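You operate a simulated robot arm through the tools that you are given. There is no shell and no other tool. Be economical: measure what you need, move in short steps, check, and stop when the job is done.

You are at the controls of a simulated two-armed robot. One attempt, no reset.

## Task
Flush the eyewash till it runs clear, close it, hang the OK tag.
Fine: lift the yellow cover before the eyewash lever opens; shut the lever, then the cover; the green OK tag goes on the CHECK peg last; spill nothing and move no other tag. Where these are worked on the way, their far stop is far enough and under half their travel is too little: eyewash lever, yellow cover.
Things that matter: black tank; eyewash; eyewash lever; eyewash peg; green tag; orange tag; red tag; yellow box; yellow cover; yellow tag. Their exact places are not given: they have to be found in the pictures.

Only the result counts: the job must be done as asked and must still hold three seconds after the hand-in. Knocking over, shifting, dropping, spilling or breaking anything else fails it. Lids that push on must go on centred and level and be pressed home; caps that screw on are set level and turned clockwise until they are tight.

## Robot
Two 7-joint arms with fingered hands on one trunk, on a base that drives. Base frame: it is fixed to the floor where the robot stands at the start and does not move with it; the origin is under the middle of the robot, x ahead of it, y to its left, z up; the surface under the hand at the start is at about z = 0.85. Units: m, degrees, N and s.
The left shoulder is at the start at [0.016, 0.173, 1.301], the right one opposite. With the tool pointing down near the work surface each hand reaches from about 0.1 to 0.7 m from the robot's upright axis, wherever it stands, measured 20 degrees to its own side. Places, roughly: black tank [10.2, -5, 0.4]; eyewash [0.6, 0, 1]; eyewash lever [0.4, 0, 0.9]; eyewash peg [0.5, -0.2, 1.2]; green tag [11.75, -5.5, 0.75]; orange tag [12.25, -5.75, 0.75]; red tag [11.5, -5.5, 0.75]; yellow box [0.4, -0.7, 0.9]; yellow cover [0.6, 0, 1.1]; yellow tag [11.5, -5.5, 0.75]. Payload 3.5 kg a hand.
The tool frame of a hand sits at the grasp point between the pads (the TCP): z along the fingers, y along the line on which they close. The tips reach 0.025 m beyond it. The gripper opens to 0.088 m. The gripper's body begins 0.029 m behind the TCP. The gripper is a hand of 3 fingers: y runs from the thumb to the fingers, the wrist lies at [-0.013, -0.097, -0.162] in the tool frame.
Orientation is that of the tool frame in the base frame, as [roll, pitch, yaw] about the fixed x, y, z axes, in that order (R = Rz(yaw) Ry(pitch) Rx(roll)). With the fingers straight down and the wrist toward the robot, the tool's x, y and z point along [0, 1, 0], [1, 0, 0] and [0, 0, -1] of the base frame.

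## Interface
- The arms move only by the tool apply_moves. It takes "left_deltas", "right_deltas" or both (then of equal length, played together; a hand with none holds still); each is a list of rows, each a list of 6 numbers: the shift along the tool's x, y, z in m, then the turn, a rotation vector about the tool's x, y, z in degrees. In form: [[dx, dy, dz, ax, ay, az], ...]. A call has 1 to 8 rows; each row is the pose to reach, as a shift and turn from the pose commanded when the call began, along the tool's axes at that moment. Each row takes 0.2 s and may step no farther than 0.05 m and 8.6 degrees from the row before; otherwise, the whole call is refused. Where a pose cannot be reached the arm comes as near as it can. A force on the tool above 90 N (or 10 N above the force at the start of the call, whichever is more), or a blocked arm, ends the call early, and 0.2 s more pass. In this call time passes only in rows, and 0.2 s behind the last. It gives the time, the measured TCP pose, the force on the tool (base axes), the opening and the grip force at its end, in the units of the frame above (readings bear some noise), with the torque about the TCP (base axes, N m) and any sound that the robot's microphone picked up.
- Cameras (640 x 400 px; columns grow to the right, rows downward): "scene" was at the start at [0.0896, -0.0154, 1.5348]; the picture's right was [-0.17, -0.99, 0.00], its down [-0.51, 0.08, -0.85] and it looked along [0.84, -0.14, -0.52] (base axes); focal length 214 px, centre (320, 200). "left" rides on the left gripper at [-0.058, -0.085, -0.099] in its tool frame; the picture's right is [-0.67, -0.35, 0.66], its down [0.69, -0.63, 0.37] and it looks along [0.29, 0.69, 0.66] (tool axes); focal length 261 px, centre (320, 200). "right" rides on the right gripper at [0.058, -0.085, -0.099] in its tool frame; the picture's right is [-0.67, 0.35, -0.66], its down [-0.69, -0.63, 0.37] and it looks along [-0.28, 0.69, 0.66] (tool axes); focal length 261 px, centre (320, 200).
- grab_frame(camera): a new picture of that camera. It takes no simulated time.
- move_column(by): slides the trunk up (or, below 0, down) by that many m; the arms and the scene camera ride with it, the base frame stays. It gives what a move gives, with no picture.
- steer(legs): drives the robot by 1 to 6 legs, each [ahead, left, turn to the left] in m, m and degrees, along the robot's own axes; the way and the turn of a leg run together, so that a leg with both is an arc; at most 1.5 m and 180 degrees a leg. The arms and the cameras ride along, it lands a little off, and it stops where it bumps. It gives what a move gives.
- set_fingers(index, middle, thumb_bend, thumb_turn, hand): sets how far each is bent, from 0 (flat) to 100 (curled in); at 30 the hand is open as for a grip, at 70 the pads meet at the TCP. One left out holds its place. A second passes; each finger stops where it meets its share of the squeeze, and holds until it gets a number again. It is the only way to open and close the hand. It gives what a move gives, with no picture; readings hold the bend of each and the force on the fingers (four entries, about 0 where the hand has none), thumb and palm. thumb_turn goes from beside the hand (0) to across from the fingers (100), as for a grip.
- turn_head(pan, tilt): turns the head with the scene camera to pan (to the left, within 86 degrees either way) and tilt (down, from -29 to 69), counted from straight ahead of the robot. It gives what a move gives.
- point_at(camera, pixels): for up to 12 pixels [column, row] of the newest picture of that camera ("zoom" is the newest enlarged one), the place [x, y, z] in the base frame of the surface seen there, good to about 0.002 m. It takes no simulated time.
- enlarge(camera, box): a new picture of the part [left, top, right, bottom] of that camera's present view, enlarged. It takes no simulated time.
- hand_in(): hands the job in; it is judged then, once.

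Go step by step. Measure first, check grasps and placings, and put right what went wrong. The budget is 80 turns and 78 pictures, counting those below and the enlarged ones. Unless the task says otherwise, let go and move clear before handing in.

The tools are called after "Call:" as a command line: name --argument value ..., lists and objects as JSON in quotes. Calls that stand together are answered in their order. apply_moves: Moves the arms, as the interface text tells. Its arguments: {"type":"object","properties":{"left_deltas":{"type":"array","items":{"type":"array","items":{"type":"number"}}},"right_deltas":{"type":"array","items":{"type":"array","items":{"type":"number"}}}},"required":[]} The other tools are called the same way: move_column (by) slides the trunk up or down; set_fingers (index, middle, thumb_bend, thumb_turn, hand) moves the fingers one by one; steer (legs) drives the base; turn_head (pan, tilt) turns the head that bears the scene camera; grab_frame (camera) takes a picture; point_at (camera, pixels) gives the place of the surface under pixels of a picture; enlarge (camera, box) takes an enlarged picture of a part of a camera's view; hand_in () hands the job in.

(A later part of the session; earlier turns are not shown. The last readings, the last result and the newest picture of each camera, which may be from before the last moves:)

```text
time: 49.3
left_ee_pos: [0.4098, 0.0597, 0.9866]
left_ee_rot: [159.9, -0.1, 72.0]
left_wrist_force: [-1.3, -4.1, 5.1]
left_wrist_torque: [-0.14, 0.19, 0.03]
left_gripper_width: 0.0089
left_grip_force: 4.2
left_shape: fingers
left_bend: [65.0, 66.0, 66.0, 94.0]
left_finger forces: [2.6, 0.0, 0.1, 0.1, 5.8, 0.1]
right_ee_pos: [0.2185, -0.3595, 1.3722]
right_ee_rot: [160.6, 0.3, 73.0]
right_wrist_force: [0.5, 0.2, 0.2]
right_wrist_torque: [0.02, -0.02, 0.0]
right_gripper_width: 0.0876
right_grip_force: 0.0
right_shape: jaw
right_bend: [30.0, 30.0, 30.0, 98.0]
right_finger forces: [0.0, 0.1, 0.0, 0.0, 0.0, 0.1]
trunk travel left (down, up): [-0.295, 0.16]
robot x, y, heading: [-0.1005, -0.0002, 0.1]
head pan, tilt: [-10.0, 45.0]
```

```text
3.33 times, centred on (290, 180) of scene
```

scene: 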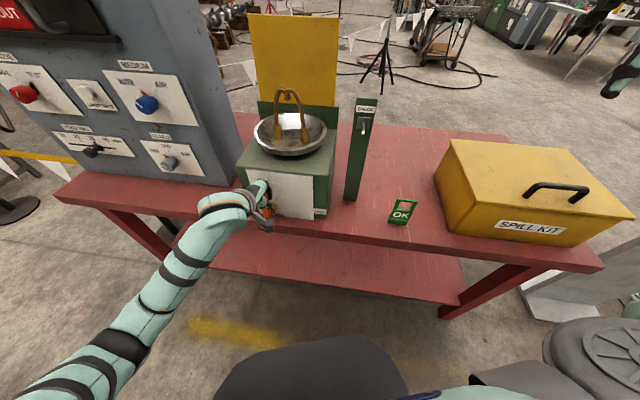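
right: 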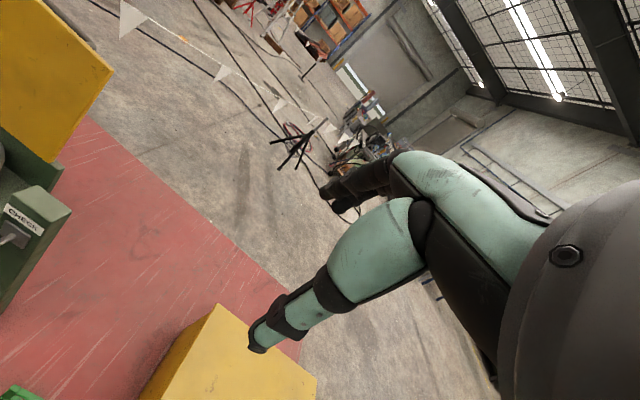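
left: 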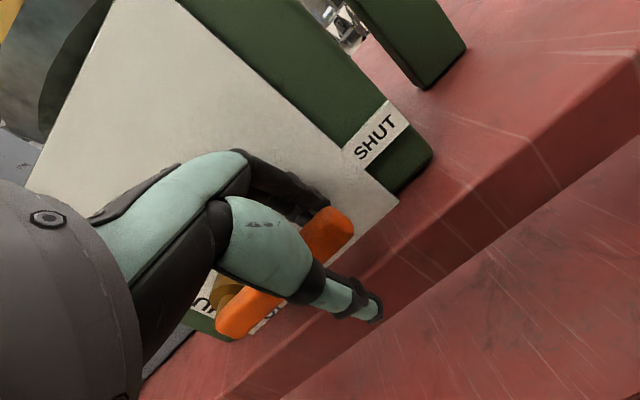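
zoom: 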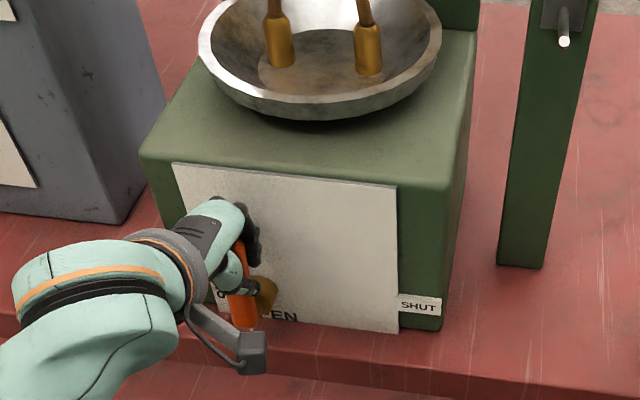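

Brown water is running into the bowl. I'll nudge the lever to its stop and wait, watching the colour.

Call:
apply_moves --left_deltas '[[0.006, -0.001, 0.002, 0, 0, 0], [0.01, -0.001, 0.003, 0, 0, 0], [0.01, -0.001, 0.003, 0, 0, 0], [0.01, -0.001, 0.003, 0, 0, 0], [0.01, -0.001, 0.003, 0, 0, 0], [0.01, -0.001, 0.003, 0, 0, 0], [0.01, -0.001, 0.003, 0, 0, 0], [0.01, -0.001, 0.003, 0, 0, 0]]'

Call:
apply_moves --left_deltas '[[0, 0, 0, 0, 0, 0], [0, 0, 0, 0, 0, 0], [0, 0, 0, 0, 0, 0], [0, 0, 0, 0, 0, 0], [0, 0, 0, 0, 0, 0], [0, 0, 0, 0, 0, 0], [0, 0, 0, 0, 0, 0], [0, 0, 0, 0, 0, 0]]'

Call:
enlarge --camera "scene" --box '[230, 80, 350, 240]'

```text
time: 51.1
left_ee_pos: [0.412, 0.0676, 0.9849]
left_ee_rot: [160.0, -0.2, 72.0]
left_wrist_force: [-0.5, -15.8, 10.7]
left_wrist_torque: [-0.07, 0.24, 0.04]
left_gripper_width: 0.0106
left_grip_force: 9.3
left_shape: fingers
left_bend: [62.0, 66.0, 68.0, 92.0]
left_finger forces: [8.2, 0.0, 0.0, 0.0, 10.5, 0.1]
right_ee_pos: [0.2169, -0.3638, 1.3707]
right_ee_rot: [160.8, 0.2, 73.0]
right_wrist_force: [-0.4, 0.6, 0.1]
right_wrist_torque: [-0.01, -0.02, -0.02]
right_gripper_width: 0.0875
right_grip_force: 0.1
right_shape: jaw
right_bend: [30.0, 30.0, 30.0, 98.0]
right_finger forces: [0.0, 0.1, 0.1, 0.0, 0.1, 0.0]
trunk travel left (down, up): [-0.295, 0.16]
robot x, y, heading: [-0.0999, 0.0002, 0.2]
head pan, tilt: [-10.0, 45.0]
```

```text
time: 52.9
left_ee_pos: [0.4117, 0.0676, 0.9846]
left_ee_rot: [159.9, -0.2, 71.9]
left_wrist_force: [-0.3, -16.8, 10.4]
left_wrist_torque: [-0.1, 0.22, 0.01]
left_gripper_width: 0.0107
left_grip_force: 9.8
left_shape: fingers
left_bend: [62.0, 66.0, 68.0, 92.0]
left_finger forces: [8.4, 0.1, 0.1, 0.0, 10.4, 0.0]
right_ee_pos: [0.2174, -0.3628, 1.3711]
right_ee_rot: [160.6, 0.0, 72.9]
right_wrist_force: [0.5, 0.4, 0.2]
right_wrist_torque: [0.0, 0.04, 0.01]
right_gripper_width: 0.0875
right_grip_force: 0.0
right_shape: jaw
right_bend: [30.0, 30.0, 30.0, 98.0]
right_finger forces: [0.0, 0.0, 0.1, 0.0, 0.1, 0.0]
trunk travel left (down, up): [-0.295, 0.16]
robot x, y, heading: [-0.0987, 0.0011, 0.1]
head pan, tilt: [-10.0, 45.0]
```

```text
2.50 times, centred on (290, 160) of scene
```

zoom: 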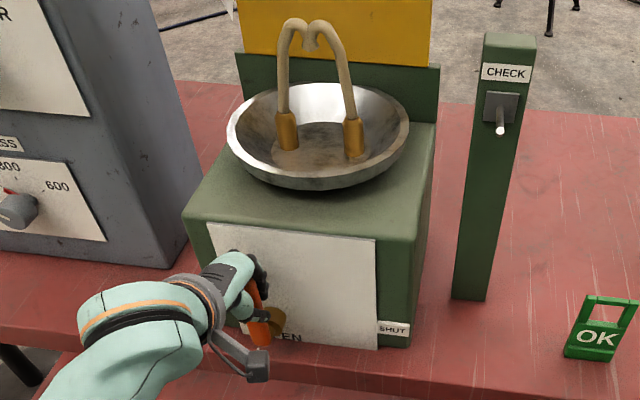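

The lever is at its stop (16 N resisting) and the water is paling from brown to cream. I'll keep waiting.

Call:
apply_moves --left_deltas '[[-0.003, 0, 0, 0, 0, 0], [-0.003, 0, 0, 0, 0, 0], [-0.003, 0, 0, 0, 0, 0], [-0.003, 0, 0, 0, 0, 0], [-0.003, 0, 0, 0, 0, 0], [-0.003, 0, 0, 0, 0, 0], [-0.003, 0, 0, 0, 0, 0], [-0.003, 0, 0, 0, 0, 0]]'

Call:
apply_moves --left_deltas '[[0, 0, 0, 0, 0, 0], [0, 0, 0, 0, 0, 0], [0, 0, 0, 0, 0, 0], [0, 0, 0, 0, 0, 0], [0, 0, 0, 0, 0, 0], [0, 0, 0, 0, 0, 0], [0, 0, 0, 0, 0, 0], [0, 0, 0, 0, 0, 0]]'

Call:
enlarge --camera "scene" --box '[240, 80, 350, 170]'

```text
time: 54.7
left_ee_pos: [0.4103, 0.066, 0.9844]
left_ee_rot: [159.9, -0.2, 71.9]
left_wrist_force: [0.8, -8.8, 7.8]
left_wrist_torque: [-0.11, 0.2, 0.07]
left_gripper_width: 0.0103
left_grip_force: 7.0
left_shape: fingers
left_bend: [62.0, 66.0, 67.0, 93.0]
left_finger forces: [6.9, 0.1, 0.0, 0.0, 7.4, 0.1]
right_ee_pos: [0.2182, -0.3614, 1.372]
right_ee_rot: [160.7, 0.3, 73.0]
right_wrist_force: [0.8, 0.7, -0.5]
right_wrist_torque: [0.03, 0.05, 0.0]
right_gripper_width: 0.0877
right_grip_force: 0.1
right_shape: jaw
right_bend: [30.0, 30.0, 30.0, 98.0]
right_finger forces: [0.0, 0.2, 0.0, 0.0, 0.1, 0.1]
trunk travel left (down, up): [-0.295, 0.16]
robot x, y, heading: [-0.1012, -0.002, 0.2]
head pan, tilt: [-10.0, 45.0]
```

```text
time: 56.5
left_ee_pos: [0.4108, 0.066, 0.9853]
left_ee_rot: [160.0, -0.2, 72.0]
left_wrist_force: [0.4, -8.3, 6.8]
left_wrist_torque: [-0.1, 0.23, 0.07]
left_gripper_width: 0.0102
left_grip_force: 7.2
left_shape: fingers
left_bend: [62.0, 66.0, 67.0, 93.0]
left_finger forces: [6.7, 0.0, 0.1, 0.1, 7.4, 0.1]
right_ee_pos: [0.2178, -0.3619, 1.3708]
right_ee_rot: [160.7, 0.1, 73.1]
right_wrist_force: [-0.7, 0.0, 0.4]
right_wrist_torque: [0.0, -0.02, 0.0]
right_gripper_width: 0.0876
right_grip_force: 0.1
right_shape: jaw
right_bend: [30.0, 30.0, 30.0, 98.0]
right_finger forces: [0.1, 0.0, 0.0, 0.0, 0.1, 0.0]
trunk travel left (down, up): [-0.295, 0.16]
robot x, y, heading: [-0.0987, 0.0037, 0.1]
head pan, tilt: [-10.0, 45.0]
```

```text
4.44 times, centred on (295, 125) of scene
```

zoom: 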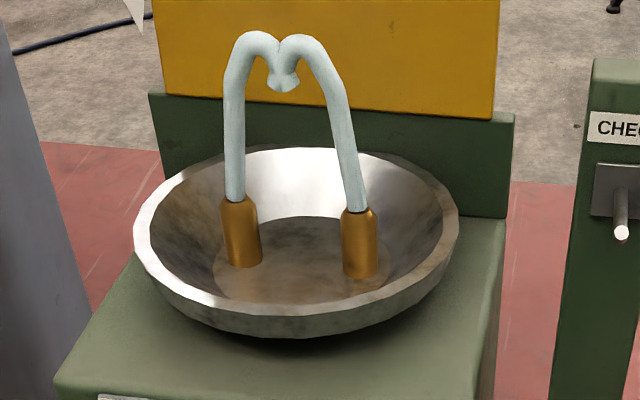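

The water is now pale blue-white. I'll wait a few seconds more to be sure the colour has stopped changing.

Call:
apply_moves --left_deltas '[[0, 0, 0, 0, 0, 0], [0, 0, 0, 0, 0, 0], [0, 0, 0, 0, 0, 0], [0, 0, 0, 0, 0, 0], [0, 0, 0, 0, 0, 0], [0, 0, 0, 0, 0, 0], [0, 0, 0, 0, 0, 0], [0, 0, 0, 0, 0, 0]]'

Call:
apply_moves --left_deltas '[[0, 0, 0, 0, 0, 0], [0, 0, 0, 0, 0, 0], [0, 0, 0, 0, 0, 0], [0, 0, 0, 0, 0, 0], [0, 0, 0, 0, 0, 0], [0, 0, 0, 0, 0, 0], [0, 0, 0, 0, 0, 0], [0, 0, 0, 0, 0, 0]]'

Call:
enlarge --camera "scene" --box '[240, 80, 350, 170]'

```text
time: 58.3
left_ee_pos: [0.4108, 0.0652, 0.9842]
left_ee_rot: [160.1, -0.2, 72.0]
left_wrist_force: [0.0, -8.2, 6.4]
left_wrist_torque: [-0.1, 0.25, 0.05]
left_gripper_width: 0.0103
left_grip_force: 7.3
left_shape: fingers
left_bend: [62.0, 66.0, 67.0, 93.0]
left_finger forces: [6.7, 0.0, 0.1, 0.0, 7.4, 0.0]
right_ee_pos: [0.2191, -0.3603, 1.3726]
right_ee_rot: [160.8, 0.1, 73.2]
right_wrist_force: [0.7, -0.1, 0.1]
right_wrist_torque: [0.01, -0.01, 0.0]
right_gripper_width: 0.0878
right_grip_force: 0.0
right_shape: jaw
right_bend: [30.0, 30.0, 30.0, 98.0]
right_finger forces: [0.0, 0.0, 0.1, 0.1, 0.0, 0.0]
trunk travel left (down, up): [-0.295, 0.16]
robot x, y, heading: [-0.0999, -0.0001, 0.1]
head pan, tilt: [-10.0, 45.0]
```

```text
time: 60.1
left_ee_pos: [0.4106, 0.0661, 0.9848]
left_ee_rot: [160.0, -0.2, 72.0]
left_wrist_force: [0.6, -9.4, 7.8]
left_wrist_torque: [-0.1, 0.22, 0.06]
left_gripper_width: 0.0103
left_grip_force: 7.4
left_shape: fingers
left_bend: [62.0, 66.0, 67.0, 93.0]
left_finger forces: [6.7, 0.0, 0.0, 0.0, 7.5, 0.0]
right_ee_pos: [0.2179, -0.3608, 1.3701]
right_ee_rot: [160.8, 0.1, 73.1]
right_wrist_force: [0.4, -0.1, 0.0]
right_wrist_torque: [0.01, 0.01, 0.01]
right_gripper_width: 0.0876
right_grip_force: 0.1
right_shape: jaw
right_bend: [30.0, 30.0, 30.0, 98.0]
right_finger forces: [0.1, 0.1, 0.0, 0.0, 0.1, 0.0]
trunk travel left (down, up): [-0.295, 0.16]
robot x, y, heading: [-0.0969, 0.0003, 0.1]
head pan, tilt: [-10.0, 45.0]
```

```text
4.44 times, centred on (295, 125) of scene
```

zoom: 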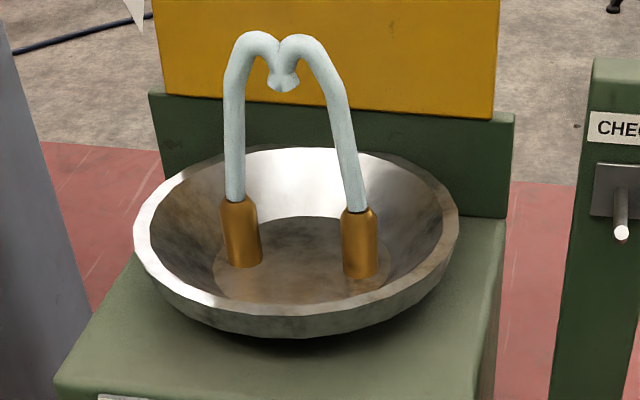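

The colour is unchanged and the water runs clear. I'll swing the lever back down to SHUT.

Call:
apply_moves --left_deltas '[[-0.0235, -0.0007, 0.0019, 0, 0, 0], [-0.0465, -0.0034, 0.0092, 0, 0, 0], [-0.0647, -0.0079, 0.0216, 0, 0, 0], [-0.0779, -0.0137, 0.0378, 0, 0, 0], [-0.0862, -0.0206, 0.0566, 0, 0, 0], [-0.089, -0.0279, 0.0768, 0, 0, 0]]'

Call:
enlarge --camera "scene" --box '[230, 80, 350, 240]'

Call:
grab_frame --camera "left"

```text
time: 61.5
left_ee_pos: [0.3849, -0.017, 0.9024]
left_ee_rot: [160.0, -0.1, 72.0]
left_wrist_force: [-0.2, 0.7, 0.8]
left_wrist_torque: [0.0, -0.03, -0.02]
left_gripper_width: 0.0066
left_grip_force: 0.0
left_shape: fingers
left_bend: [66.0, 66.0, 66.0, 97.0]
left_finger forces: [0.0, 0.1, 0.1, 0.0, 0.1, 0.0]
right_ee_pos: [0.2189, -0.3589, 1.371]
right_ee_rot: [160.7, 0.2, 73.0]
right_wrist_force: [-1.1, 1.2, 0.4]
right_wrist_torque: [0.03, -0.02, -0.01]
right_gripper_width: 0.0877
right_grip_force: 0.0
right_shape: jaw
right_bend: [30.0, 30.0, 30.0, 98.0]
right_finger forces: [0.0, 0.0, 0.0, 0.1, 0.0, 0.0]
trunk travel left (down, up): [-0.295, 0.16]
robot x, y, heading: [-0.1008, -0.0019, -0.1]
head pan, tilt: [-10.0, 45.0]
```

```text
2.50 times, centred on (290, 160) of scene
```

zoom: 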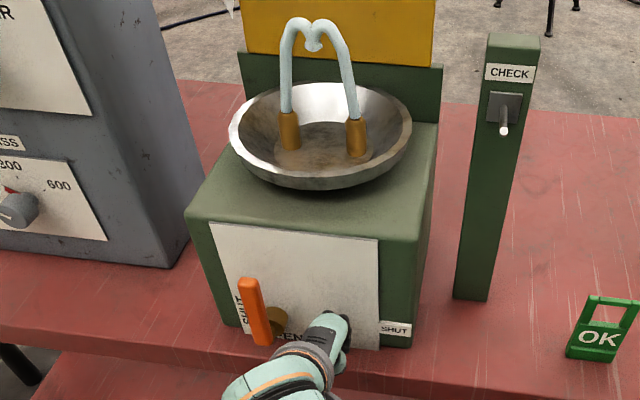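

```text
28 pictures are left
```

left: 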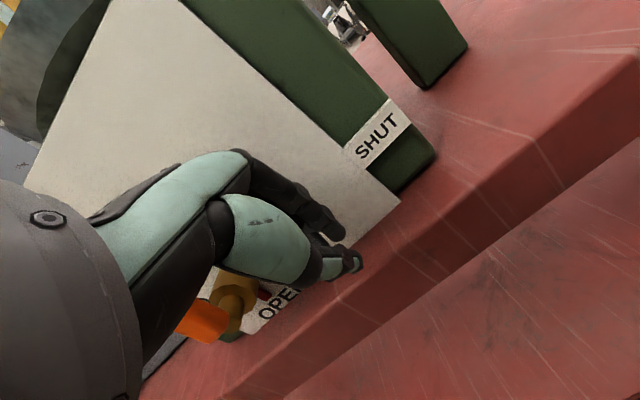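

The lever slipped out and stays up at OPEN with the water running clear. I'll close the fist, bring it to the left side of the upright handle, and push it right and down.

Call:
apply_moves --left_deltas '[[0, 0.0145, -0.042, 0, 0, 0], [0, 0.029, -0.084, 0, 0, 0], [0, 0.0435, -0.126, 0, 0, 0], [0, 0.058, -0.168, 0, 0, 0], [0.046, 0.058, -0.168, 0, 0, 0], [0.092, 0.058, -0.168, 0, 0, 0], [0.14, 0.058, -0.168, 0, 0, 0]]'

Call:
set_fingers --hand "left" --index 71 --middle 71 --thumb_bend 71

Call:
apply_moves --left_deltas '[[0, -0.012, 0.033, 0, 0, 0], [0, -0.024, 0.066, 0, 0, 0], [0, -0.036, 0.099, 0, 0, 0]]'

Call:
enlarge --camera "scene" --box '[230, 140, 350, 240]'

```text
time: 62.4
left_ee_pos: [0.4034, 0.0487, 1.0183]
left_ee_rot: [161.6, -10.7, 76.0]
left_wrist_force: [1.9, -0.5, 0.8]
left_wrist_torque: [0.03, -0.05, 0.0]
left_gripper_width: 0.0067
left_grip_force: 0.6
left_shape: fingers
left_bend: [66.0, 65.0, 66.0, 98.0]
left_finger forces: [0.0, 1.4, 0.0, 0.0, 0.0, 0.1]
right_ee_pos: [0.2198, -0.3595, 1.3712]
right_ee_rot: [160.8, 0.4, 72.9]
right_wrist_force: [0.1, -0.1, 0.4]
right_wrist_torque: [0.0, 0.0, -0.01]
right_gripper_width: 0.0879
right_grip_force: 0.0
right_shape: jaw
right_bend: [30.0, 30.0, 30.0, 98.0]
right_finger forces: [0.0, 0.0, 0.0, 0.0, 0.0, 0.0]
trunk travel left (down, up): [-0.295, 0.16]
robot x, y, heading: [-0.1024, -0.0008, -0.2]
head pan, tilt: [-10.0, 45.0]
stopped in row 4 (left hand): the arm was blocked; the commanded pose is now the measured one
```

```text
time: 63.4
left_ee_pos: [0.4037, 0.0504, 1.0189]
left_ee_rot: [161.6, -10.6, 75.9]
left_wrist_force: [5.0, -2.2, 1.3]
left_wrist_torque: [0.02, -0.08, -0.06]
left_gripper_width: 0.0002
left_grip_force: 2.2
left_shape: fingers
left_bend: [71.0, 65.0, 71.0, 98.0]
left_finger forces: [0.0, 5.1, 0.1, 0.1, 0.1, 0.0]
right_ee_pos: [0.2195, -0.3597, 1.3713]
right_ee_rot: [160.8, 0.3, 73.0]
right_wrist_force: [-0.2, 0.5, -0.2]
right_wrist_torque: [0.02, -0.01, -0.01]
right_gripper_width: 0.0876
right_grip_force: 0.0
right_shape: jaw
right_bend: [30.0, 30.0, 30.0, 98.0]
right_finger forces: [0.0, 0.1, 0.1, 0.0, 0.1, 0.0]
trunk travel left (down, up): [-0.295, 0.16]
robot x, y, heading: [-0.0986, -0.0015, 0.2]
head pan, tilt: [-10.0, 45.0]
```

```text
time: 64.2
left_ee_pos: [0.4014, 0.0549, 0.9266]
left_ee_rot: [160.3, -10.7, 75.4]
left_wrist_force: [6.5, -46.7, 63.1]
left_wrist_torque: [2.51, -0.98, -0.37]
left_gripper_width: 0.0
left_grip_force: 41.7
left_shape: fingers
left_bend: [71.0, 57.0, 71.0, 97.0]
left_finger forces: [0.1, 55.1, 0.0, 0.0, 0.0, 28.8]
right_ee_pos: [0.2089, -0.3725, 1.3735]
right_ee_rot: [160.4, -0.3, 72.9]
right_wrist_force: [-0.7, 0.5, 0.0]
right_wrist_torque: [-0.05, -0.02, -0.01]
right_gripper_width: 0.088
right_grip_force: 0.0
right_shape: jaw
right_bend: [30.0, 30.0, 30.0, 98.0]
right_finger forces: [0.0, 0.0, 0.0, 0.0, 0.0, 0.1]
trunk travel left (down, up): [-0.295, 0.16]
robot x, y, heading: [-0.1004, -0.0001, 0.1]
head pan, tilt: [-10.0, 45.0]
```

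```text
4.00 times, centred on (290, 190) of scene
```

zoom: 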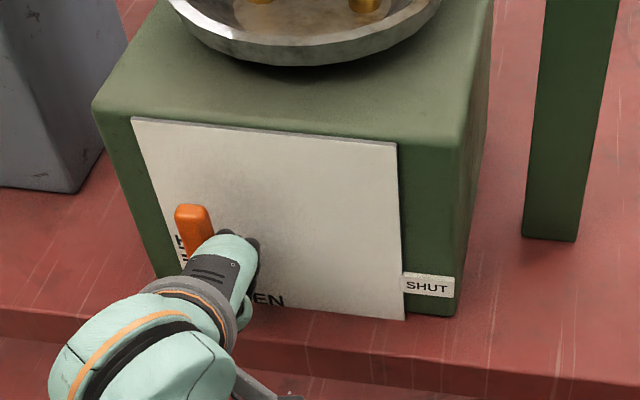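

That went wrong: the arm blocked on the rise, so the later descent pressed on the hub from the handle's right side. I'll back off up and toward the robot, then look.

Call:
apply_moves --left_deltas '[[-0.006, -0.015, -0.02, 0, 0, 0], [-0.01, -0.015, -0.05, 0, 0, 0], [-0.01, -0.01, -0.08, 0, 0, 0]]'

Call:
grab_frame --camera "scene"

```text
time: 64.7
left_ee_pos: [0.3879, 0.0632, 0.9311]
left_ee_rot: [162.1, -13.8, 74.5]
left_wrist_force: [21.7, -65.9, -12.2]
left_wrist_torque: [1.13, 0.93, -1.61]
left_gripper_width: 0.0
left_grip_force: 35.7
left_shape: fingers
left_bend: [66.0, 49.0, 71.0, 98.0]
left_finger forces: [18.7, 52.7, 0.0, 0.0, 0.0, 0.0]
right_ee_pos: [0.2228, -0.3722, 1.3673]
right_ee_rot: [161.1, 0.0, 72.7]
right_wrist_force: [-0.8, -0.6, -0.1]
right_wrist_torque: [-0.03, -0.02, -0.04]
right_gripper_width: 0.0878
right_grip_force: 0.1
right_shape: jaw
right_bend: [30.0, 30.0, 30.0, 98.0]
right_finger forces: [0.1, 0.0, 0.1, 0.0, 0.0, 0.1]
trunk travel left (down, up): [-0.295, 0.16]
robot x, y, heading: [-0.1012, -0.0035, -0.2]
head pan, tilt: [-10.0, 45.0]
stopped in row 2 (left hand): the force on the tool passed its limit at 92 N (the readings are from after the stop); the commanded pose is now the measured one
```

```text
26 pictures are left
```

scene: 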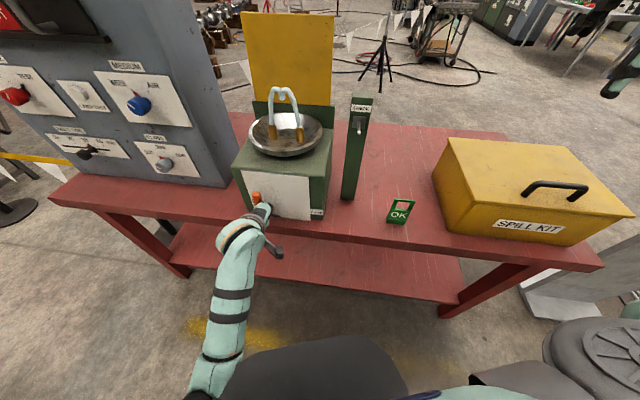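

The left arm is folded up against the chest, which blocks it, and the hand is jammed against the handle's right side. I'll ease it right, then back the base away so the arm can unfold.

Call:
apply_moves --left_deltas '[[-0.012, 0, 0, 0, 0, 0], [-0.025, -0.005, 0, 0, 0, 0]]'

Call:
steer --legs '[[-0.12, 0.0, 0]]'

Call:
grab_frame --camera "scene"

```text
time: 65.3
left_ee_pos: [0.3817, 0.0654, 0.9249]
left_ee_rot: [161.3, -17.3, 75.7]
left_wrist_force: [19.8, -51.8, 30.2]
left_wrist_torque: [0.2, -0.5, -1.52]
left_gripper_width: 0.0046
left_grip_force: 39.0
left_shape: fingers
left_bend: [62.0, 41.0, 71.0, 98.0]
left_finger forces: [18.1, 60.3, 0.0, 0.0, 0.1, 0.0]
right_ee_pos: [0.2189, -0.3705, 1.3688]
right_ee_rot: [160.9, -0.1, 72.9]
right_wrist_force: [0.3, 0.1, 0.0]
right_wrist_torque: [-0.01, 0.02, 0.03]
right_gripper_width: 0.0876
right_grip_force: 0.1
right_shape: jaw
right_bend: [30.0, 30.0, 30.0, 98.0]
right_finger forces: [0.0, 0.0, 0.0, 0.0, 0.1, 0.0]
trunk travel left (down, up): [-0.295, 0.16]
robot x, y, heading: [-0.0971, 0.0005, 0.1]
head pan, tilt: [-10.0, 45.0]
```

```text
time: 66.5
left_ee_pos: [0.2561, 0.0737, 0.9163]
left_ee_rot: [162.5, -17.0, 75.7]
left_wrist_force: [-0.1, 0.2, -0.4]
left_wrist_torque: [-0.02, 0.01, 0.0]
left_gripper_width: 0.0002
left_grip_force: 0.0
left_shape: fingers
left_bend: [71.0, 71.0, 71.0, 98.0]
left_finger forces: [0.0, 0.1, 0.0, 0.0, 0.0, 0.2]
right_ee_pos: [0.098, -0.3612, 1.3722]
right_ee_rot: [160.7, 0.4, 72.7]
right_wrist_force: [-0.9, 0.2, 0.2]
right_wrist_torque: [-0.01, -0.03, 0.0]
right_gripper_width: 0.0877
right_grip_force: 0.0
right_shape: jaw
right_bend: [30.0, 30.0, 30.0, 98.0]
right_finger forces: [0.0, 0.1, 0.1, 0.0, 0.0, 0.1]
trunk travel left (down, up): [-0.295, 0.16]
robot x, y, heading: [-0.2198, -0.001, -0.1]
head pan, tilt: [-10.0, 45.0]
```

```text
25 pictures are left
```

scene: 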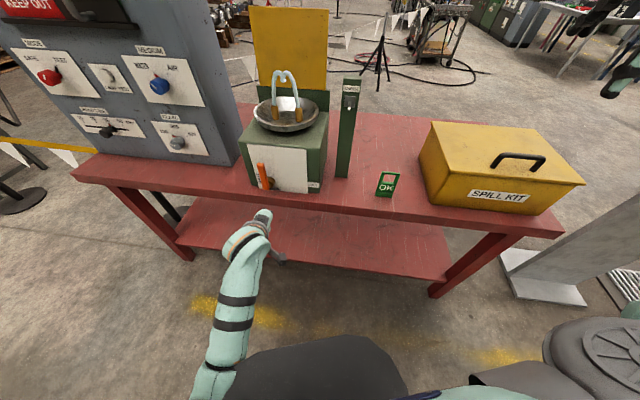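

Free now: the handle is still up and nothing has shifted. I'll raise the left hand clear of the bench edge and restore its orientation.

Call:
apply_moves --left_deltas '[[0.012, 0.0115, -0.0365, -0.7, -3.5, -0.3], [0.023, 0.023, -0.073, -1.4, -7, -0.7], [0.035, 0.0345, -0.109, -2.2, -10.4, -1], [0.046, 0.046, -0.146, -2.9, -13.8, -1.4], [0.058, 0.0575, -0.182, -3.6, -17.3, -1.7]]'

```text
time: 67.2
left_ee_pos: [0.2622, 0.1384, 0.9654]
left_ee_rot: [164.7, -21.4, 75.4]
left_wrist_force: [0.5, 0.3, 0.4]
left_wrist_torque: [0.01, 0.01, 0.05]
left_gripper_width: 0.0
left_grip_force: 0.0
left_shape: fingers
left_bend: [71.0, 71.0, 71.0, 98.0]
left_finger forces: [0.1, 0.0, 0.0, 0.1, 0.0, 0.1]
right_ee_pos: [0.0974, -0.3607, 1.3728]
right_ee_rot: [160.7, 0.3, 72.8]
right_wrist_force: [-0.5, 0.1, 0.6]
right_wrist_torque: [0.04, -0.04, 0.01]
right_gripper_width: 0.0878
right_grip_force: 0.2
right_shape: jaw
right_bend: [30.0, 30.0, 30.0, 98.0]
right_finger forces: [0.0, 0.0, 0.1, 0.0, 0.0, 0.0]
trunk travel left (down, up): [-0.295, 0.16]
robot x, y, heading: [-0.2181, -0.001, 0.2]
head pan, tilt: [-10.0, 45.0]
stopped in row 3 (left hand): the arm was blocked; the commanded pose is now the measured one
```

It's still blocked near the body. I'll extend the hand forward and left over the bench to unfold the elbow before raising.

Call:
apply_moves --left_deltas '[[0.022, 0.023, 0.01, 0, 0, 0], [0.045, 0.047, 0.02, 0, 0, 0], [0.067, 0.07, 0.03, 0, 0, 0], [0.0896, 0.0938, 0.0397, 0, 0, 0]]'

Call:
grab_frame --camera "scene"

```text
time: 68.2
left_ee_pos: [0.3823, 0.1977, 0.9851]
left_ee_rot: [164.8, -21.2, 75.4]
left_wrist_force: [-0.2, 0.2, -0.1]
left_wrist_torque: [-0.02, 0.01, 0.02]
left_gripper_width: 0.0
left_grip_force: 0.2
left_shape: fingers
left_bend: [71.0, 71.0, 71.0, 98.0]
left_finger forces: [0.0, 0.0, 0.0, 0.0, 0.0, 0.0]
right_ee_pos: [0.0993, -0.3605, 1.3712]
right_ee_rot: [160.7, 0.4, 72.7]
right_wrist_force: [-0.3, -0.5, -0.7]
right_wrist_torque: [0.02, 0.01, -0.01]
right_gripper_width: 0.0881
right_grip_force: 0.0
right_shape: jaw
right_bend: [30.0, 30.0, 30.0, 98.0]
right_finger forces: [0.0, 0.0, 0.0, 0.1, 0.0, 0.0]
trunk travel left (down, up): [-0.295, 0.16]
robot x, y, heading: [-0.2195, -0.0024, -0.0]
head pan, tilt: [-10.0, 45.0]
```

```text
24 pictures are left
```

scene: 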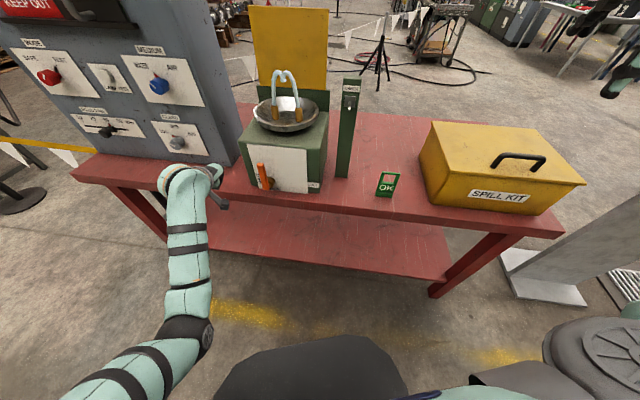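

Unfolded. Now restoring the fist's orientation at the left of the handle.

Call:
apply_moves --left_deltas '[[0.004, 0.002, -0.009, -2, -7.1, -0.8], [0.007, 0.005, -0.018, -4, -14.2, -1.7], [0.011, 0.0074, -0.027, -6, -21.3, -2.5]]'

```text
time: 69.0
left_ee_pos: [0.3813, 0.1982, 1.0161]
left_ee_rot: [159.4, -0.1, 71.2]
left_wrist_force: [-0.8, 0.3, 0.0]
left_wrist_torque: [-0.01, -0.03, -0.02]
left_gripper_width: 0.0
left_grip_force: 0.1
left_shape: fingers
left_bend: [71.0, 71.0, 71.0, 98.0]
left_finger forces: [0.1, 0.1, 0.1, 0.0, 0.0, 0.0]
right_ee_pos: [0.0983, -0.3612, 1.3713]
right_ee_rot: [160.6, 0.3, 72.8]
right_wrist_force: [0.0, -0.8, -0.1]
right_wrist_torque: [0.0, 0.02, -0.01]
right_gripper_width: 0.0878
right_grip_force: 0.0
right_shape: jaw
right_bend: [30.0, 30.0, 30.0, 98.0]
right_finger forces: [0.0, 0.0, 0.0, 0.0, 0.0, 0.0]
trunk travel left (down, up): [-0.295, 0.16]
robot x, y, heading: [-0.2146, 0.001, -0.3]
head pan, tilt: [-10.0, 45.0]
```

Orientation is restored. Moving the fist next to the left side of the handle.

Call:
apply_moves --left_deltas '[[-0.02, 0.016, 0.019, 0, 0, 0], [-0.04, 0.032, 0.038, 0, 0, 0], [-0.061, 0.048, 0.058, 0, 0, 0]]'

Call:
enlarge --camera "scene" --box '[220, 120, 340, 220]'

```text
time: 69.8
left_ee_pos: [0.4248, 0.1194, 0.9777]
left_ee_rot: [159.5, -0.2, 71.1]
left_wrist_force: [0.1, 0.2, -0.6]
left_wrist_torque: [0.03, 0.01, 0.03]
left_gripper_width: 0.0
left_grip_force: 0.1
left_shape: fingers
left_bend: [71.0, 71.0, 71.0, 98.0]
left_finger forces: [0.0, 0.1, 0.0, 0.0, 0.1, 0.1]
right_ee_pos: [0.099, -0.3622, 1.3712]
right_ee_rot: [160.8, 0.2, 72.7]
right_wrist_force: [-0.2, -0.3, -1.1]
right_wrist_torque: [0.02, 0.01, -0.01]
right_gripper_width: 0.0877
right_grip_force: 0.1
right_shape: jaw
right_bend: [30.0, 30.0, 30.0, 98.0]
right_finger forces: [0.0, 0.0, 0.1, 0.0, 0.0, 0.0]
trunk travel left (down, up): [-0.295, 0.16]
robot x, y, heading: [-0.2234, -0.0003, -0.2]
head pan, tilt: [-10.0, 45.0]
```

```text
4.00 times, centred on (280, 170) of scene
```

zoom: 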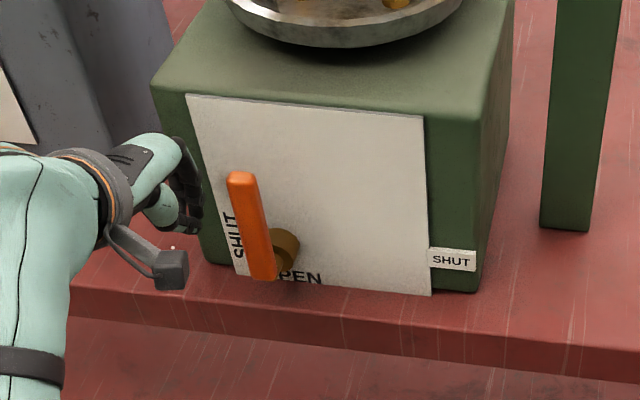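

The fist is just left of the handle. Pushing right and over along the arc.

Call:
apply_moves --left_deltas '[[-0.0298, 0, 0, 0, 0, 0], [-0.0502, 0.0007, -0.002, 0, 0, 0], [-0.0713, 0.0007, -0.002, 0, 0, 0], [-0.0916, -0.0014, 0.0038, 0, 0, 0]]'

Call:
enlarge --camera "scene" --box '[220, 120, 340, 220]'

```text
time: 70.8
left_ee_pos: [0.3945, 0.0314, 0.9744]
left_ee_rot: [159.5, -0.4, 71.2]
left_wrist_force: [0.4, 2.0, 0.8]
left_wrist_torque: [0.02, -0.01, -0.01]
left_gripper_width: 0.0002
left_grip_force: 1.1
left_shape: fingers
left_bend: [71.0, 71.0, 71.0, 98.0]
left_finger forces: [0.0, 0.1, 0.0, 0.0, 1.7, 0.0]
right_ee_pos: [0.0979, -0.3614, 1.3721]
right_ee_rot: [160.8, 0.4, 72.6]
right_wrist_force: [-0.5, 0.1, 0.4]
right_wrist_torque: [0.03, 0.03, 0.01]
right_gripper_width: 0.0879
right_grip_force: 0.1
right_shape: jaw
right_bend: [30.0, 30.0, 30.0, 98.0]
right_finger forces: [0.0, 0.0, 0.0, 0.0, 0.1, 0.1]
trunk travel left (down, up): [-0.295, 0.16]
robot x, y, heading: [-0.2151, -0.001, -0.0]
head pan, tilt: [-10.0, 45.0]
```

```text
4.00 times, centred on (280, 170) of scene
```

zoom: 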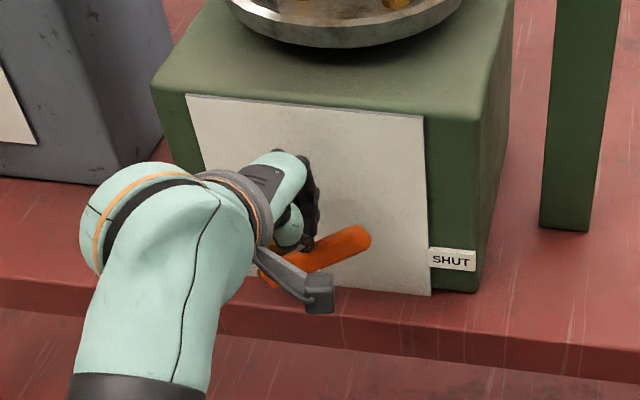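

The handle is at about 40°. Pressing it down to the stop.

Call:
apply_moves --left_deltas '[[-0.0182, -0.0036, 0.0099, 0, 0, 0], [-0.0328, -0.0089, 0.0244, 0, 0, 0], [-0.0432, -0.015, 0.0414, 0, 0, 0], [-0.0452, -0.0174, 0.048, 0, 0, 0]]'

Call:
enlarge --camera "scene" --box '[220, 60, 340, 220]'

```text
time: 71.8
left_ee_pos: [0.3786, -0.0082, 0.9295]
left_ee_rot: [158.7, -0.3, 71.2]
left_wrist_force: [0.1, 8.4, 36.4]
left_wrist_torque: [0.06, -0.36, 0.03]
left_gripper_width: 0.0001
left_grip_force: 19.5
left_shape: fingers
left_bend: [65.0, 72.0, 75.0, 100.0]
left_finger forces: [0.0, 16.5, 0.0, 0.1, 23.6, 0.1]
right_ee_pos: [0.0916, -0.3596, 1.375]
right_ee_rot: [160.4, 0.3, 72.8]
right_wrist_force: [-0.5, 0.2, 0.7]
right_wrist_torque: [0.02, 0.0, 0.0]
right_gripper_width: 0.0878
right_grip_force: 0.1
right_shape: jaw
right_bend: [30.0, 30.0, 30.0, 98.0]
right_finger forces: [0.1, 0.0, 0.1, 0.1, 0.0, 0.0]
trunk travel left (down, up): [-0.295, 0.16]
robot x, y, heading: [-0.22, -0.0017, -0.1]
head pan, tilt: [-10.0, 45.0]
```

```text
2.50 times, centred on (280, 140) of scene
```

zoom: 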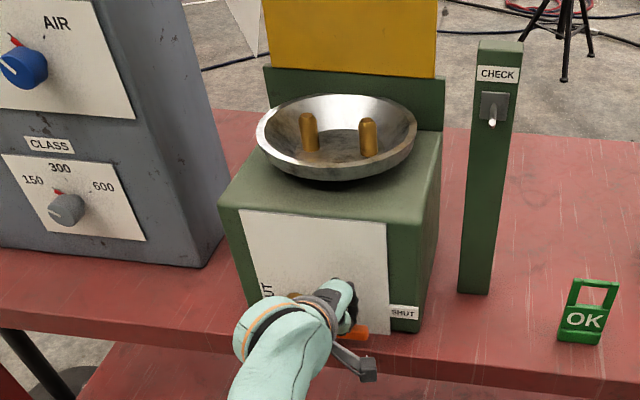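

The water has stopped and the lever is at the SHUT stop. I'll withdraw the left hand up and back.

Call:
apply_moves --left_deltas '[[0.0, -0.01, -0.035, 0, 0, 0], [0.01, 0.0, -0.08, 0, 0, 0], [0.025, 0.01, -0.122, 0, 0, 0], [0.04, 0.02, -0.164, 0, 0, 0], [0.06, 0.035, -0.206, 0, 0, 0], [0.08, 0.048, -0.248, 0, 0, 0]]'

Call:
grab_frame --camera "scene"

```text
time: 73.2
left_ee_pos: [0.3692, 0.0825, 1.173]
left_ee_rot: [159.5, -0.6, 71.5]
left_wrist_force: [0.0, 0.2, -0.6]
left_wrist_torque: [0.0, 0.0, -0.02]
left_gripper_width: 0.0
left_grip_force: 0.1
left_shape: fingers
left_bend: [71.0, 71.0, 71.0, 98.0]
left_finger forces: [0.0, 0.1, 0.1, 0.0, 0.0, 0.0]
right_ee_pos: [0.0984, -0.3629, 1.3718]
right_ee_rot: [160.8, 0.3, 72.9]
right_wrist_force: [-0.1, -0.7, -0.3]
right_wrist_torque: [-0.01, -0.02, 0.01]
right_gripper_width: 0.088
right_grip_force: 0.1
right_shape: jaw
right_bend: [30.0, 30.0, 30.0, 98.0]
right_finger forces: [0.0, 0.0, 0.1, 0.1, 0.1, 0.0]
trunk travel left (down, up): [-0.295, 0.16]
robot x, y, heading: [-0.2176, -0.0001, -0.0]
head pan, tilt: [-10.0, 45.0]
```

```text
20 pictures are left
```

scene: 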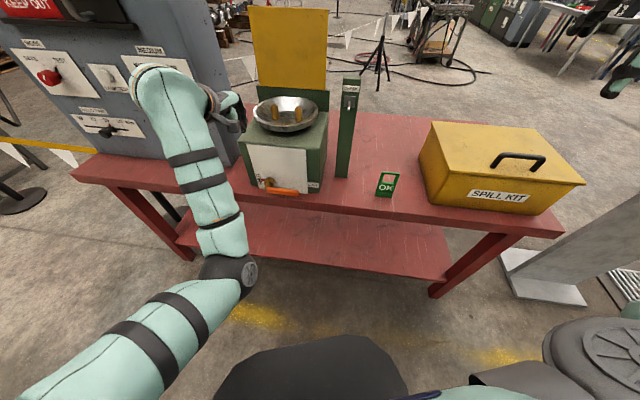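

The lever reads SHUT. Now for the cover: I raise the trunk, untilt the hand, and pull back and up before driving forward again.

Call:
move_column --by 0.15

Call:
apply_moves --left_deltas '[[0.01, -0.01, -0.03, 7, 0, 0], [0.02, -0.02, -0.06, 14, 0, 0], [0.03, -0.03, -0.09, 20.5, 0, 0], [0.04, -0.07, -0.1, 20.5, 0, 0], [0.05, -0.11, -0.1, 20.5, 0, 0]]'

```text
time: 74.9
left_ee_pos: [0.3685, 0.0869, 1.3228]
left_ee_rot: [159.4, -1.0, 72.0]
left_wrist_force: [-0.7, -0.7, -1.0]
left_wrist_torque: [0.03, 0.01, -0.02]
left_gripper_width: 0.0
left_grip_force: 0.1
left_shape: fingers
left_bend: [71.0, 71.0, 71.0, 98.0]
left_finger forces: [0.0, 0.0, 0.1, 0.1, 0.1, 0.0]
right_ee_pos: [0.0983, -0.3616, 1.5224]
right_ee_rot: [160.8, 0.4, 72.8]
right_wrist_force: [-0.3, -1.4, 0.4]
right_wrist_torque: [0.01, 0.04, -0.01]
right_gripper_width: 0.0877
right_grip_force: 0.0
right_shape: jaw
right_bend: [30.0, 30.0, 30.0, 98.0]
right_finger forces: [0.1, 0.1, 0.0, 0.0, 0.1, 0.0]
trunk travel left (down, up): [-0.445, 0.01]
robot x, y, heading: [-0.2194, 0.0008, -0.3]
head pan, tilt: [-10.0, 45.0]
```

```text
time: 76.3
left_ee_pos: [0.2773, 0.2198, 1.3893]
left_ee_rot: [179.2, -1.2, 76.2]
left_wrist_force: [-1.0, -0.3, -0.7]
left_wrist_torque: [-0.03, 0.0, 0.0]
left_gripper_width: 0.0
left_grip_force: 0.0
left_shape: fingers
left_bend: [71.0, 71.0, 71.0, 98.0]
left_finger forces: [0.0, 0.0, 0.0, 0.0, 0.0, 0.1]
left hand out of reach, approached as far as the arm can: row 5
right_ee_pos: [0.0994, -0.3621, 1.5217]
right_ee_rot: [160.7, 0.3, 72.9]
right_wrist_force: [-0.4, 0.1, 0.3]
right_wrist_torque: [0.0, -0.01, 0.0]
right_gripper_width: 0.0874
right_grip_force: 0.0
right_shape: jaw
right_bend: [30.0, 30.0, 30.0, 98.0]
right_finger forces: [0.1, 0.1, 0.0, 0.1, 0.0, 0.0]
trunk travel left (down, up): [-0.445, 0.01]
robot x, y, heading: [-0.2181, -0.0039, -0.3]
head pan, tilt: [-10.0, 45.0]
stopped in row 5 (left hand): the arm was blocked; the commanded pose is now the measured one
```

The arm stopped at its fold limit again. I'll bring the hand rightward and slightly forward, away from the cabinet, before driving.

Call:
apply_moves --left_deltas '[[-0.034, 0.02, -0.007, 0, 0, 0.8], [-0.068, 0.04, -0.014, 0, 0, 1.6], [-0.103, 0.058, -0.021, 0, 0, 2.4], [-0.138, 0.078, -0.028, 0, 0, 3.2], [-0.172, 0.097, -0.035, 0.8, -1.2, 4.2]]'

Call:
set_fingers --hand "left" --index 42 --middle 42 --thumb_bend 60

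Call:
grab_frame --camera "scene"

```text
time: 77.7
left_ee_pos: [0.3428, 0.0767, 1.4267]
left_ee_rot: [179.2, -0.5, 77.1]
left_wrist_force: [0.4, 0.1, 1.3]
left_wrist_torque: [-0.03, 0.02, 0.02]
left_gripper_width: 0.0
left_grip_force: 0.1
left_shape: fingers
left_bend: [71.0, 71.0, 71.0, 98.0]
left_finger forces: [0.0, 0.1, 0.1, 0.0, 0.1, 0.0]
right_ee_pos: [0.0992, -0.3605, 1.5227]
right_ee_rot: [160.7, 0.3, 72.7]
right_wrist_force: [-0.2, -0.3, -0.7]
right_wrist_torque: [0.0, 0.0, 0.02]
right_gripper_width: 0.0877
right_grip_force: 0.1
right_shape: jaw
right_bend: [30.0, 30.0, 30.0, 98.0]
right_finger forces: [0.1, 0.0, 0.0, 0.0, 0.0, 0.0]
trunk travel left (down, up): [-0.445, 0.01]
robot x, y, heading: [-0.2219, 0.0005, -0.1]
head pan, tilt: [-10.0, 45.0]
stopped in row 5 (left hand): the arm was blocked; the commanded pose is now the measured one
```

```text
time: 78.7
left_ee_pos: [0.3435, 0.0768, 1.4262]
left_ee_rot: [179.2, -0.7, 77.1]
left_wrist_force: [0.0, 0.2, 0.2]
left_wrist_torque: [0.03, -0.01, 0.01]
left_gripper_width: 0.039
left_grip_force: 0.1
left_shape: fingers
left_bend: [42.0, 42.0, 60.0, 98.0]
left_finger forces: [0.1, 0.0, 0.1, 0.1, 0.1, 0.1]
right_ee_pos: [0.0979, -0.3625, 1.5219]
right_ee_rot: [160.8, 0.3, 72.8]
right_wrist_force: [0.8, 0.0, 0.5]
right_wrist_torque: [0.01, 0.02, 0.02]
right_gripper_width: 0.0879
right_grip_force: 0.1
right_shape: jaw
right_bend: [30.0, 30.0, 30.0, 98.0]
right_finger forces: [0.1, 0.0, 0.1, 0.0, 0.0, 0.1]
trunk travel left (down, up): [-0.445, 0.01]
robot x, y, heading: [-0.2213, 0.001, -0.0]
head pan, tilt: [-10.0, 45.0]
```

```text
19 pictures are left
```

scene: 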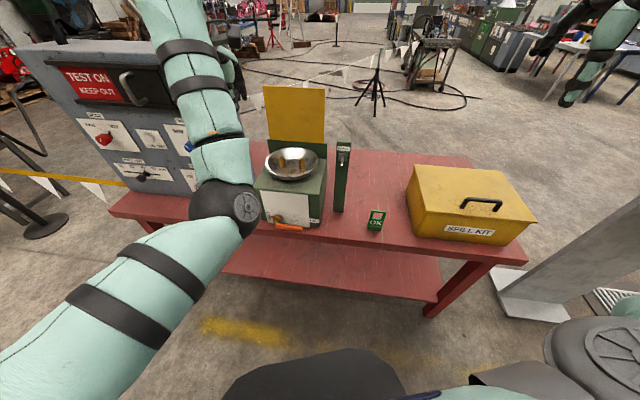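

The left elbow is folded inward, so I'll use the right hand for the cover instead; a small yaw mismatch is fine for a cage grip. First I park the left hand to the left and return the right hand to fingers-down with yaw 90.

Call:
apply_moves --left_deltas '[[0.03, -0.02, 0.01, 0, 0, 0], [0.062, -0.045, 0.02, 0, 0, 0], [0.094, -0.07, 0.035, 0, 0, 0], [0.126, -0.1, 0.05, 0, 0, 0], [0.158, -0.13, 0.06, 0, 0, 0], [0.188, -0.16, 0.07, 0, 0, 0]]'

Call:
apply_moves --right_deltas '[[0, 0.02, 0.007, 4, 0, -3], [0, 0.05, 0.015, 9, 0, -7], [0, 0.08, 0.025, 14, 0, -11], [0, 0.11, 0.035, 19.3, 0, -16]]'

Call:
grab_frame --camera "scene"

```text
time: 80.1
left_ee_pos: [0.2314, 0.3003, 1.355]
left_ee_rot: [179.5, -0.8, 77.6]
left_wrist_force: [0.0, 0.0, -0.3]
left_wrist_torque: [0.01, -0.03, 0.01]
left_gripper_width: 0.039
left_grip_force: 0.1
left_shape: fingers
left_bend: [42.0, 42.0, 60.0, 98.0]
left_finger forces: [0.0, 0.0, 0.0, 0.1, 0.1, 0.1]
right_ee_pos: [0.0979, -0.3607, 1.5206]
right_ee_rot: [160.6, 0.4, 72.8]
right_wrist_force: [-0.2, -0.3, 0.1]
right_wrist_torque: [0.03, -0.03, 0.01]
right_gripper_width: 0.0876
right_grip_force: 0.0
right_shape: jaw
right_bend: [30.0, 30.0, 30.0, 98.0]
right_finger forces: [0.1, 0.0, 0.0, 0.0, 0.1, 0.1]
trunk travel left (down, up): [-0.445, 0.01]
robot x, y, heading: [-0.2208, 0.0009, -0.3]
head pan, tilt: [-10.0, 45.0]
```

```text
time: 81.1
left_ee_pos: [0.2333, 0.3001, 1.3562]
left_ee_rot: [179.3, -0.4, 77.8]
left_wrist_force: [0.6, 0.3, 0.8]
left_wrist_torque: [0.02, 0.0, -0.01]
left_gripper_width: 0.0394
left_grip_force: 0.2
left_shape: fingers
left_bend: [42.0, 42.0, 60.0, 98.0]
left_finger forces: [0.1, 0.0, 0.1, 0.0, 0.0, 0.0]
right_ee_pos: [0.2085, -0.3959, 1.5225]
right_ee_rot: [-179.3, 2.9, 88.5]
right_wrist_force: [0.0, -0.3, -0.9]
right_wrist_torque: [0.0, -0.02, -0.03]
right_gripper_width: 0.0878
right_grip_force: 0.1
right_shape: jaw
right_bend: [30.0, 30.0, 30.0, 98.0]
right_finger forces: [0.0, 0.0, 0.0, 0.0, 0.0, 0.1]
trunk travel left (down, up): [-0.445, 0.01]
robot x, y, heading: [-0.2215, 0.0001, -0.4]
head pan, tilt: [-10.0, 45.0]
```

```text
18 pictures are left
```

scene: 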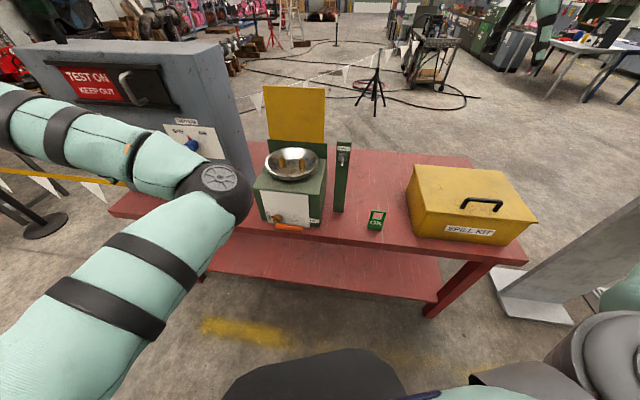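

Before driving I need to know where the left elbow is (220,190).

Call:
point_at --camera "scene" --pixels '[[220, 180], [245, 200], [180, 250], [160, 180]]'

```text
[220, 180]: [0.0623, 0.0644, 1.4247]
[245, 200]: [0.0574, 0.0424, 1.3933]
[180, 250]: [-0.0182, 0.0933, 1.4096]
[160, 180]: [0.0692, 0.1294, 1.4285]
```

The elbow is at (0.06,0.04,1.39) and would be in the right arm's way. I'll swing the left hand out to the left to draw the elbow away.

Call:
apply_moves --left_deltas '[[0.035, -0.02, 0.015, 0, 0, -4], [0.07, -0.045, 0.03, 0, 0, -8], [0.1, -0.07, 0.05, 0, 0, -12], [0.13, -0.095, 0.065, 0, 0, -16], [0.163, -0.12, 0.085, 0, 0, -20], [0.194, -0.144, 0.1, 0, 0, -24]]'

Call:
grab_frame --camera "scene"

Call:
point_at --camera "scene" --pixels '[[200, 230], [130, 200], [100, 280], [230, 300]]'

```text
time: 82.5
left_ee_pos: [0.1368, 0.5169, 1.255]
left_ee_rot: [179.1, -0.1, 100.7]
left_wrist_force: [0.1, 0.3, -0.2]
left_wrist_torque: [-0.01, 0.02, 0.01]
left_gripper_width: 0.0395
left_grip_force: 0.1
left_shape: fingers
left_bend: [42.0, 42.0, 60.0, 98.0]
left_finger forces: [0.1, 0.1, 0.1, 0.0, 0.0, 0.0]
right_ee_pos: [0.2081, -0.3936, 1.5241]
right_ee_rot: [-179.3, 3.0, 88.4]
right_wrist_force: [0.3, 0.4, -0.1]
right_wrist_torque: [0.0, -0.01, 0.01]
right_gripper_width: 0.0877
right_grip_force: 0.0
right_shape: jaw
right_bend: [30.0, 30.0, 30.0, 98.0]
right_finger forces: [0.0, 0.0, 0.0, 0.1, 0.1, 0.1]
trunk travel left (down, up): [-0.445, 0.01]
robot x, y, heading: [-0.2169, 0.0009, -0.5]
head pan, tilt: [-10.0, 45.0]
```

```text
17 pictures are left
```

scene: 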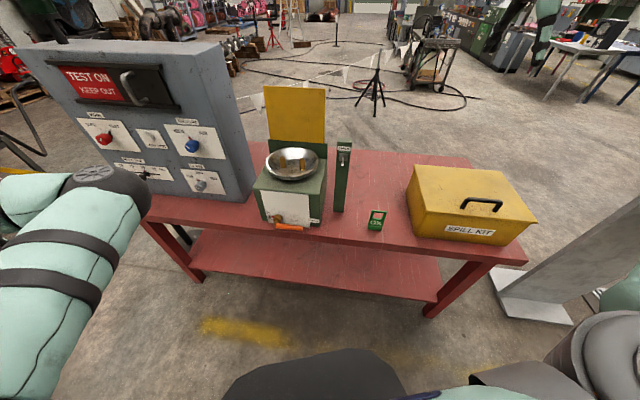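

```text
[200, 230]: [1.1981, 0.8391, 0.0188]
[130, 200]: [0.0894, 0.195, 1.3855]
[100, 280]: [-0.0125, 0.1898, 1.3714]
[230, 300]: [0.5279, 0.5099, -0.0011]
```

The left elbow is clear now. Driving forward and setting the right fingers for the cage grip.

Call:
steer --legs '[[0.29, -0.02, 0.4]]'

Call:
set_fingers --hand "right" --index 42 --middle 42 --thumb_bend 60

```text
time: 84.5
left_ee_pos: [0.4231, 0.4985, 1.2565]
left_ee_rot: [178.8, -0.2, 101.0]
left_wrist_force: [0.2, -0.2, 0.7]
left_wrist_torque: [0.04, -0.01, 0.02]
left_gripper_width: 0.0393
left_grip_force: 0.1
left_shape: fingers
left_bend: [42.0, 42.0, 60.0, 98.0]
left_finger forces: [0.0, 0.1, 0.1, 0.1, 0.0, 0.0]
right_ee_pos: [0.5003, -0.4128, 1.5246]
right_ee_rot: [-179.5, 2.9, 88.9]
right_wrist_force: [-0.3, 0.5, 0.9]
right_wrist_torque: [0.02, 0.02, -0.02]
right_gripper_width: 0.0879
right_grip_force: 0.0
right_shape: jaw
right_bend: [30.0, 30.0, 30.0, 98.0]
right_finger forces: [0.1, 0.0, 0.0, 0.0, 0.1, 0.0]
trunk travel left (down, up): [-0.445, 0.01]
robot x, y, heading: [0.0758, -0.0233, 0.5]
head pan, tilt: [-10.0, 45.0]
```

```text
time: 85.5
left_ee_pos: [0.4273, 0.4987, 1.256]
left_ee_rot: [179.2, -0.3, 101.0]
left_wrist_force: [0.5, 0.2, -0.2]
left_wrist_torque: [0.02, -0.02, 0.01]
left_gripper_width: 0.0393
left_grip_force: 0.0
left_shape: fingers
left_bend: [42.0, 42.0, 60.0, 98.0]
left_finger forces: [0.1, 0.1, 0.1, 0.0, 0.0, 0.0]
right_ee_pos: [0.5042, -0.4121, 1.5237]
right_ee_rot: [-179.5, 2.9, 89.0]
right_wrist_force: [0.4, 0.0, 0.1]
right_wrist_torque: [0.01, 0.02, 0.01]
right_gripper_width: 0.0403
right_grip_force: 0.0
right_shape: fingers
right_bend: [42.0, 42.0, 60.0, 98.0]
right_finger forces: [0.1, 0.1, 0.0, 0.0, 0.0, 0.0]
trunk travel left (down, up): [-0.445, 0.01]
robot x, y, heading: [0.075, -0.0234, 0.4]
head pan, tilt: [-10.0, 45.0]
```

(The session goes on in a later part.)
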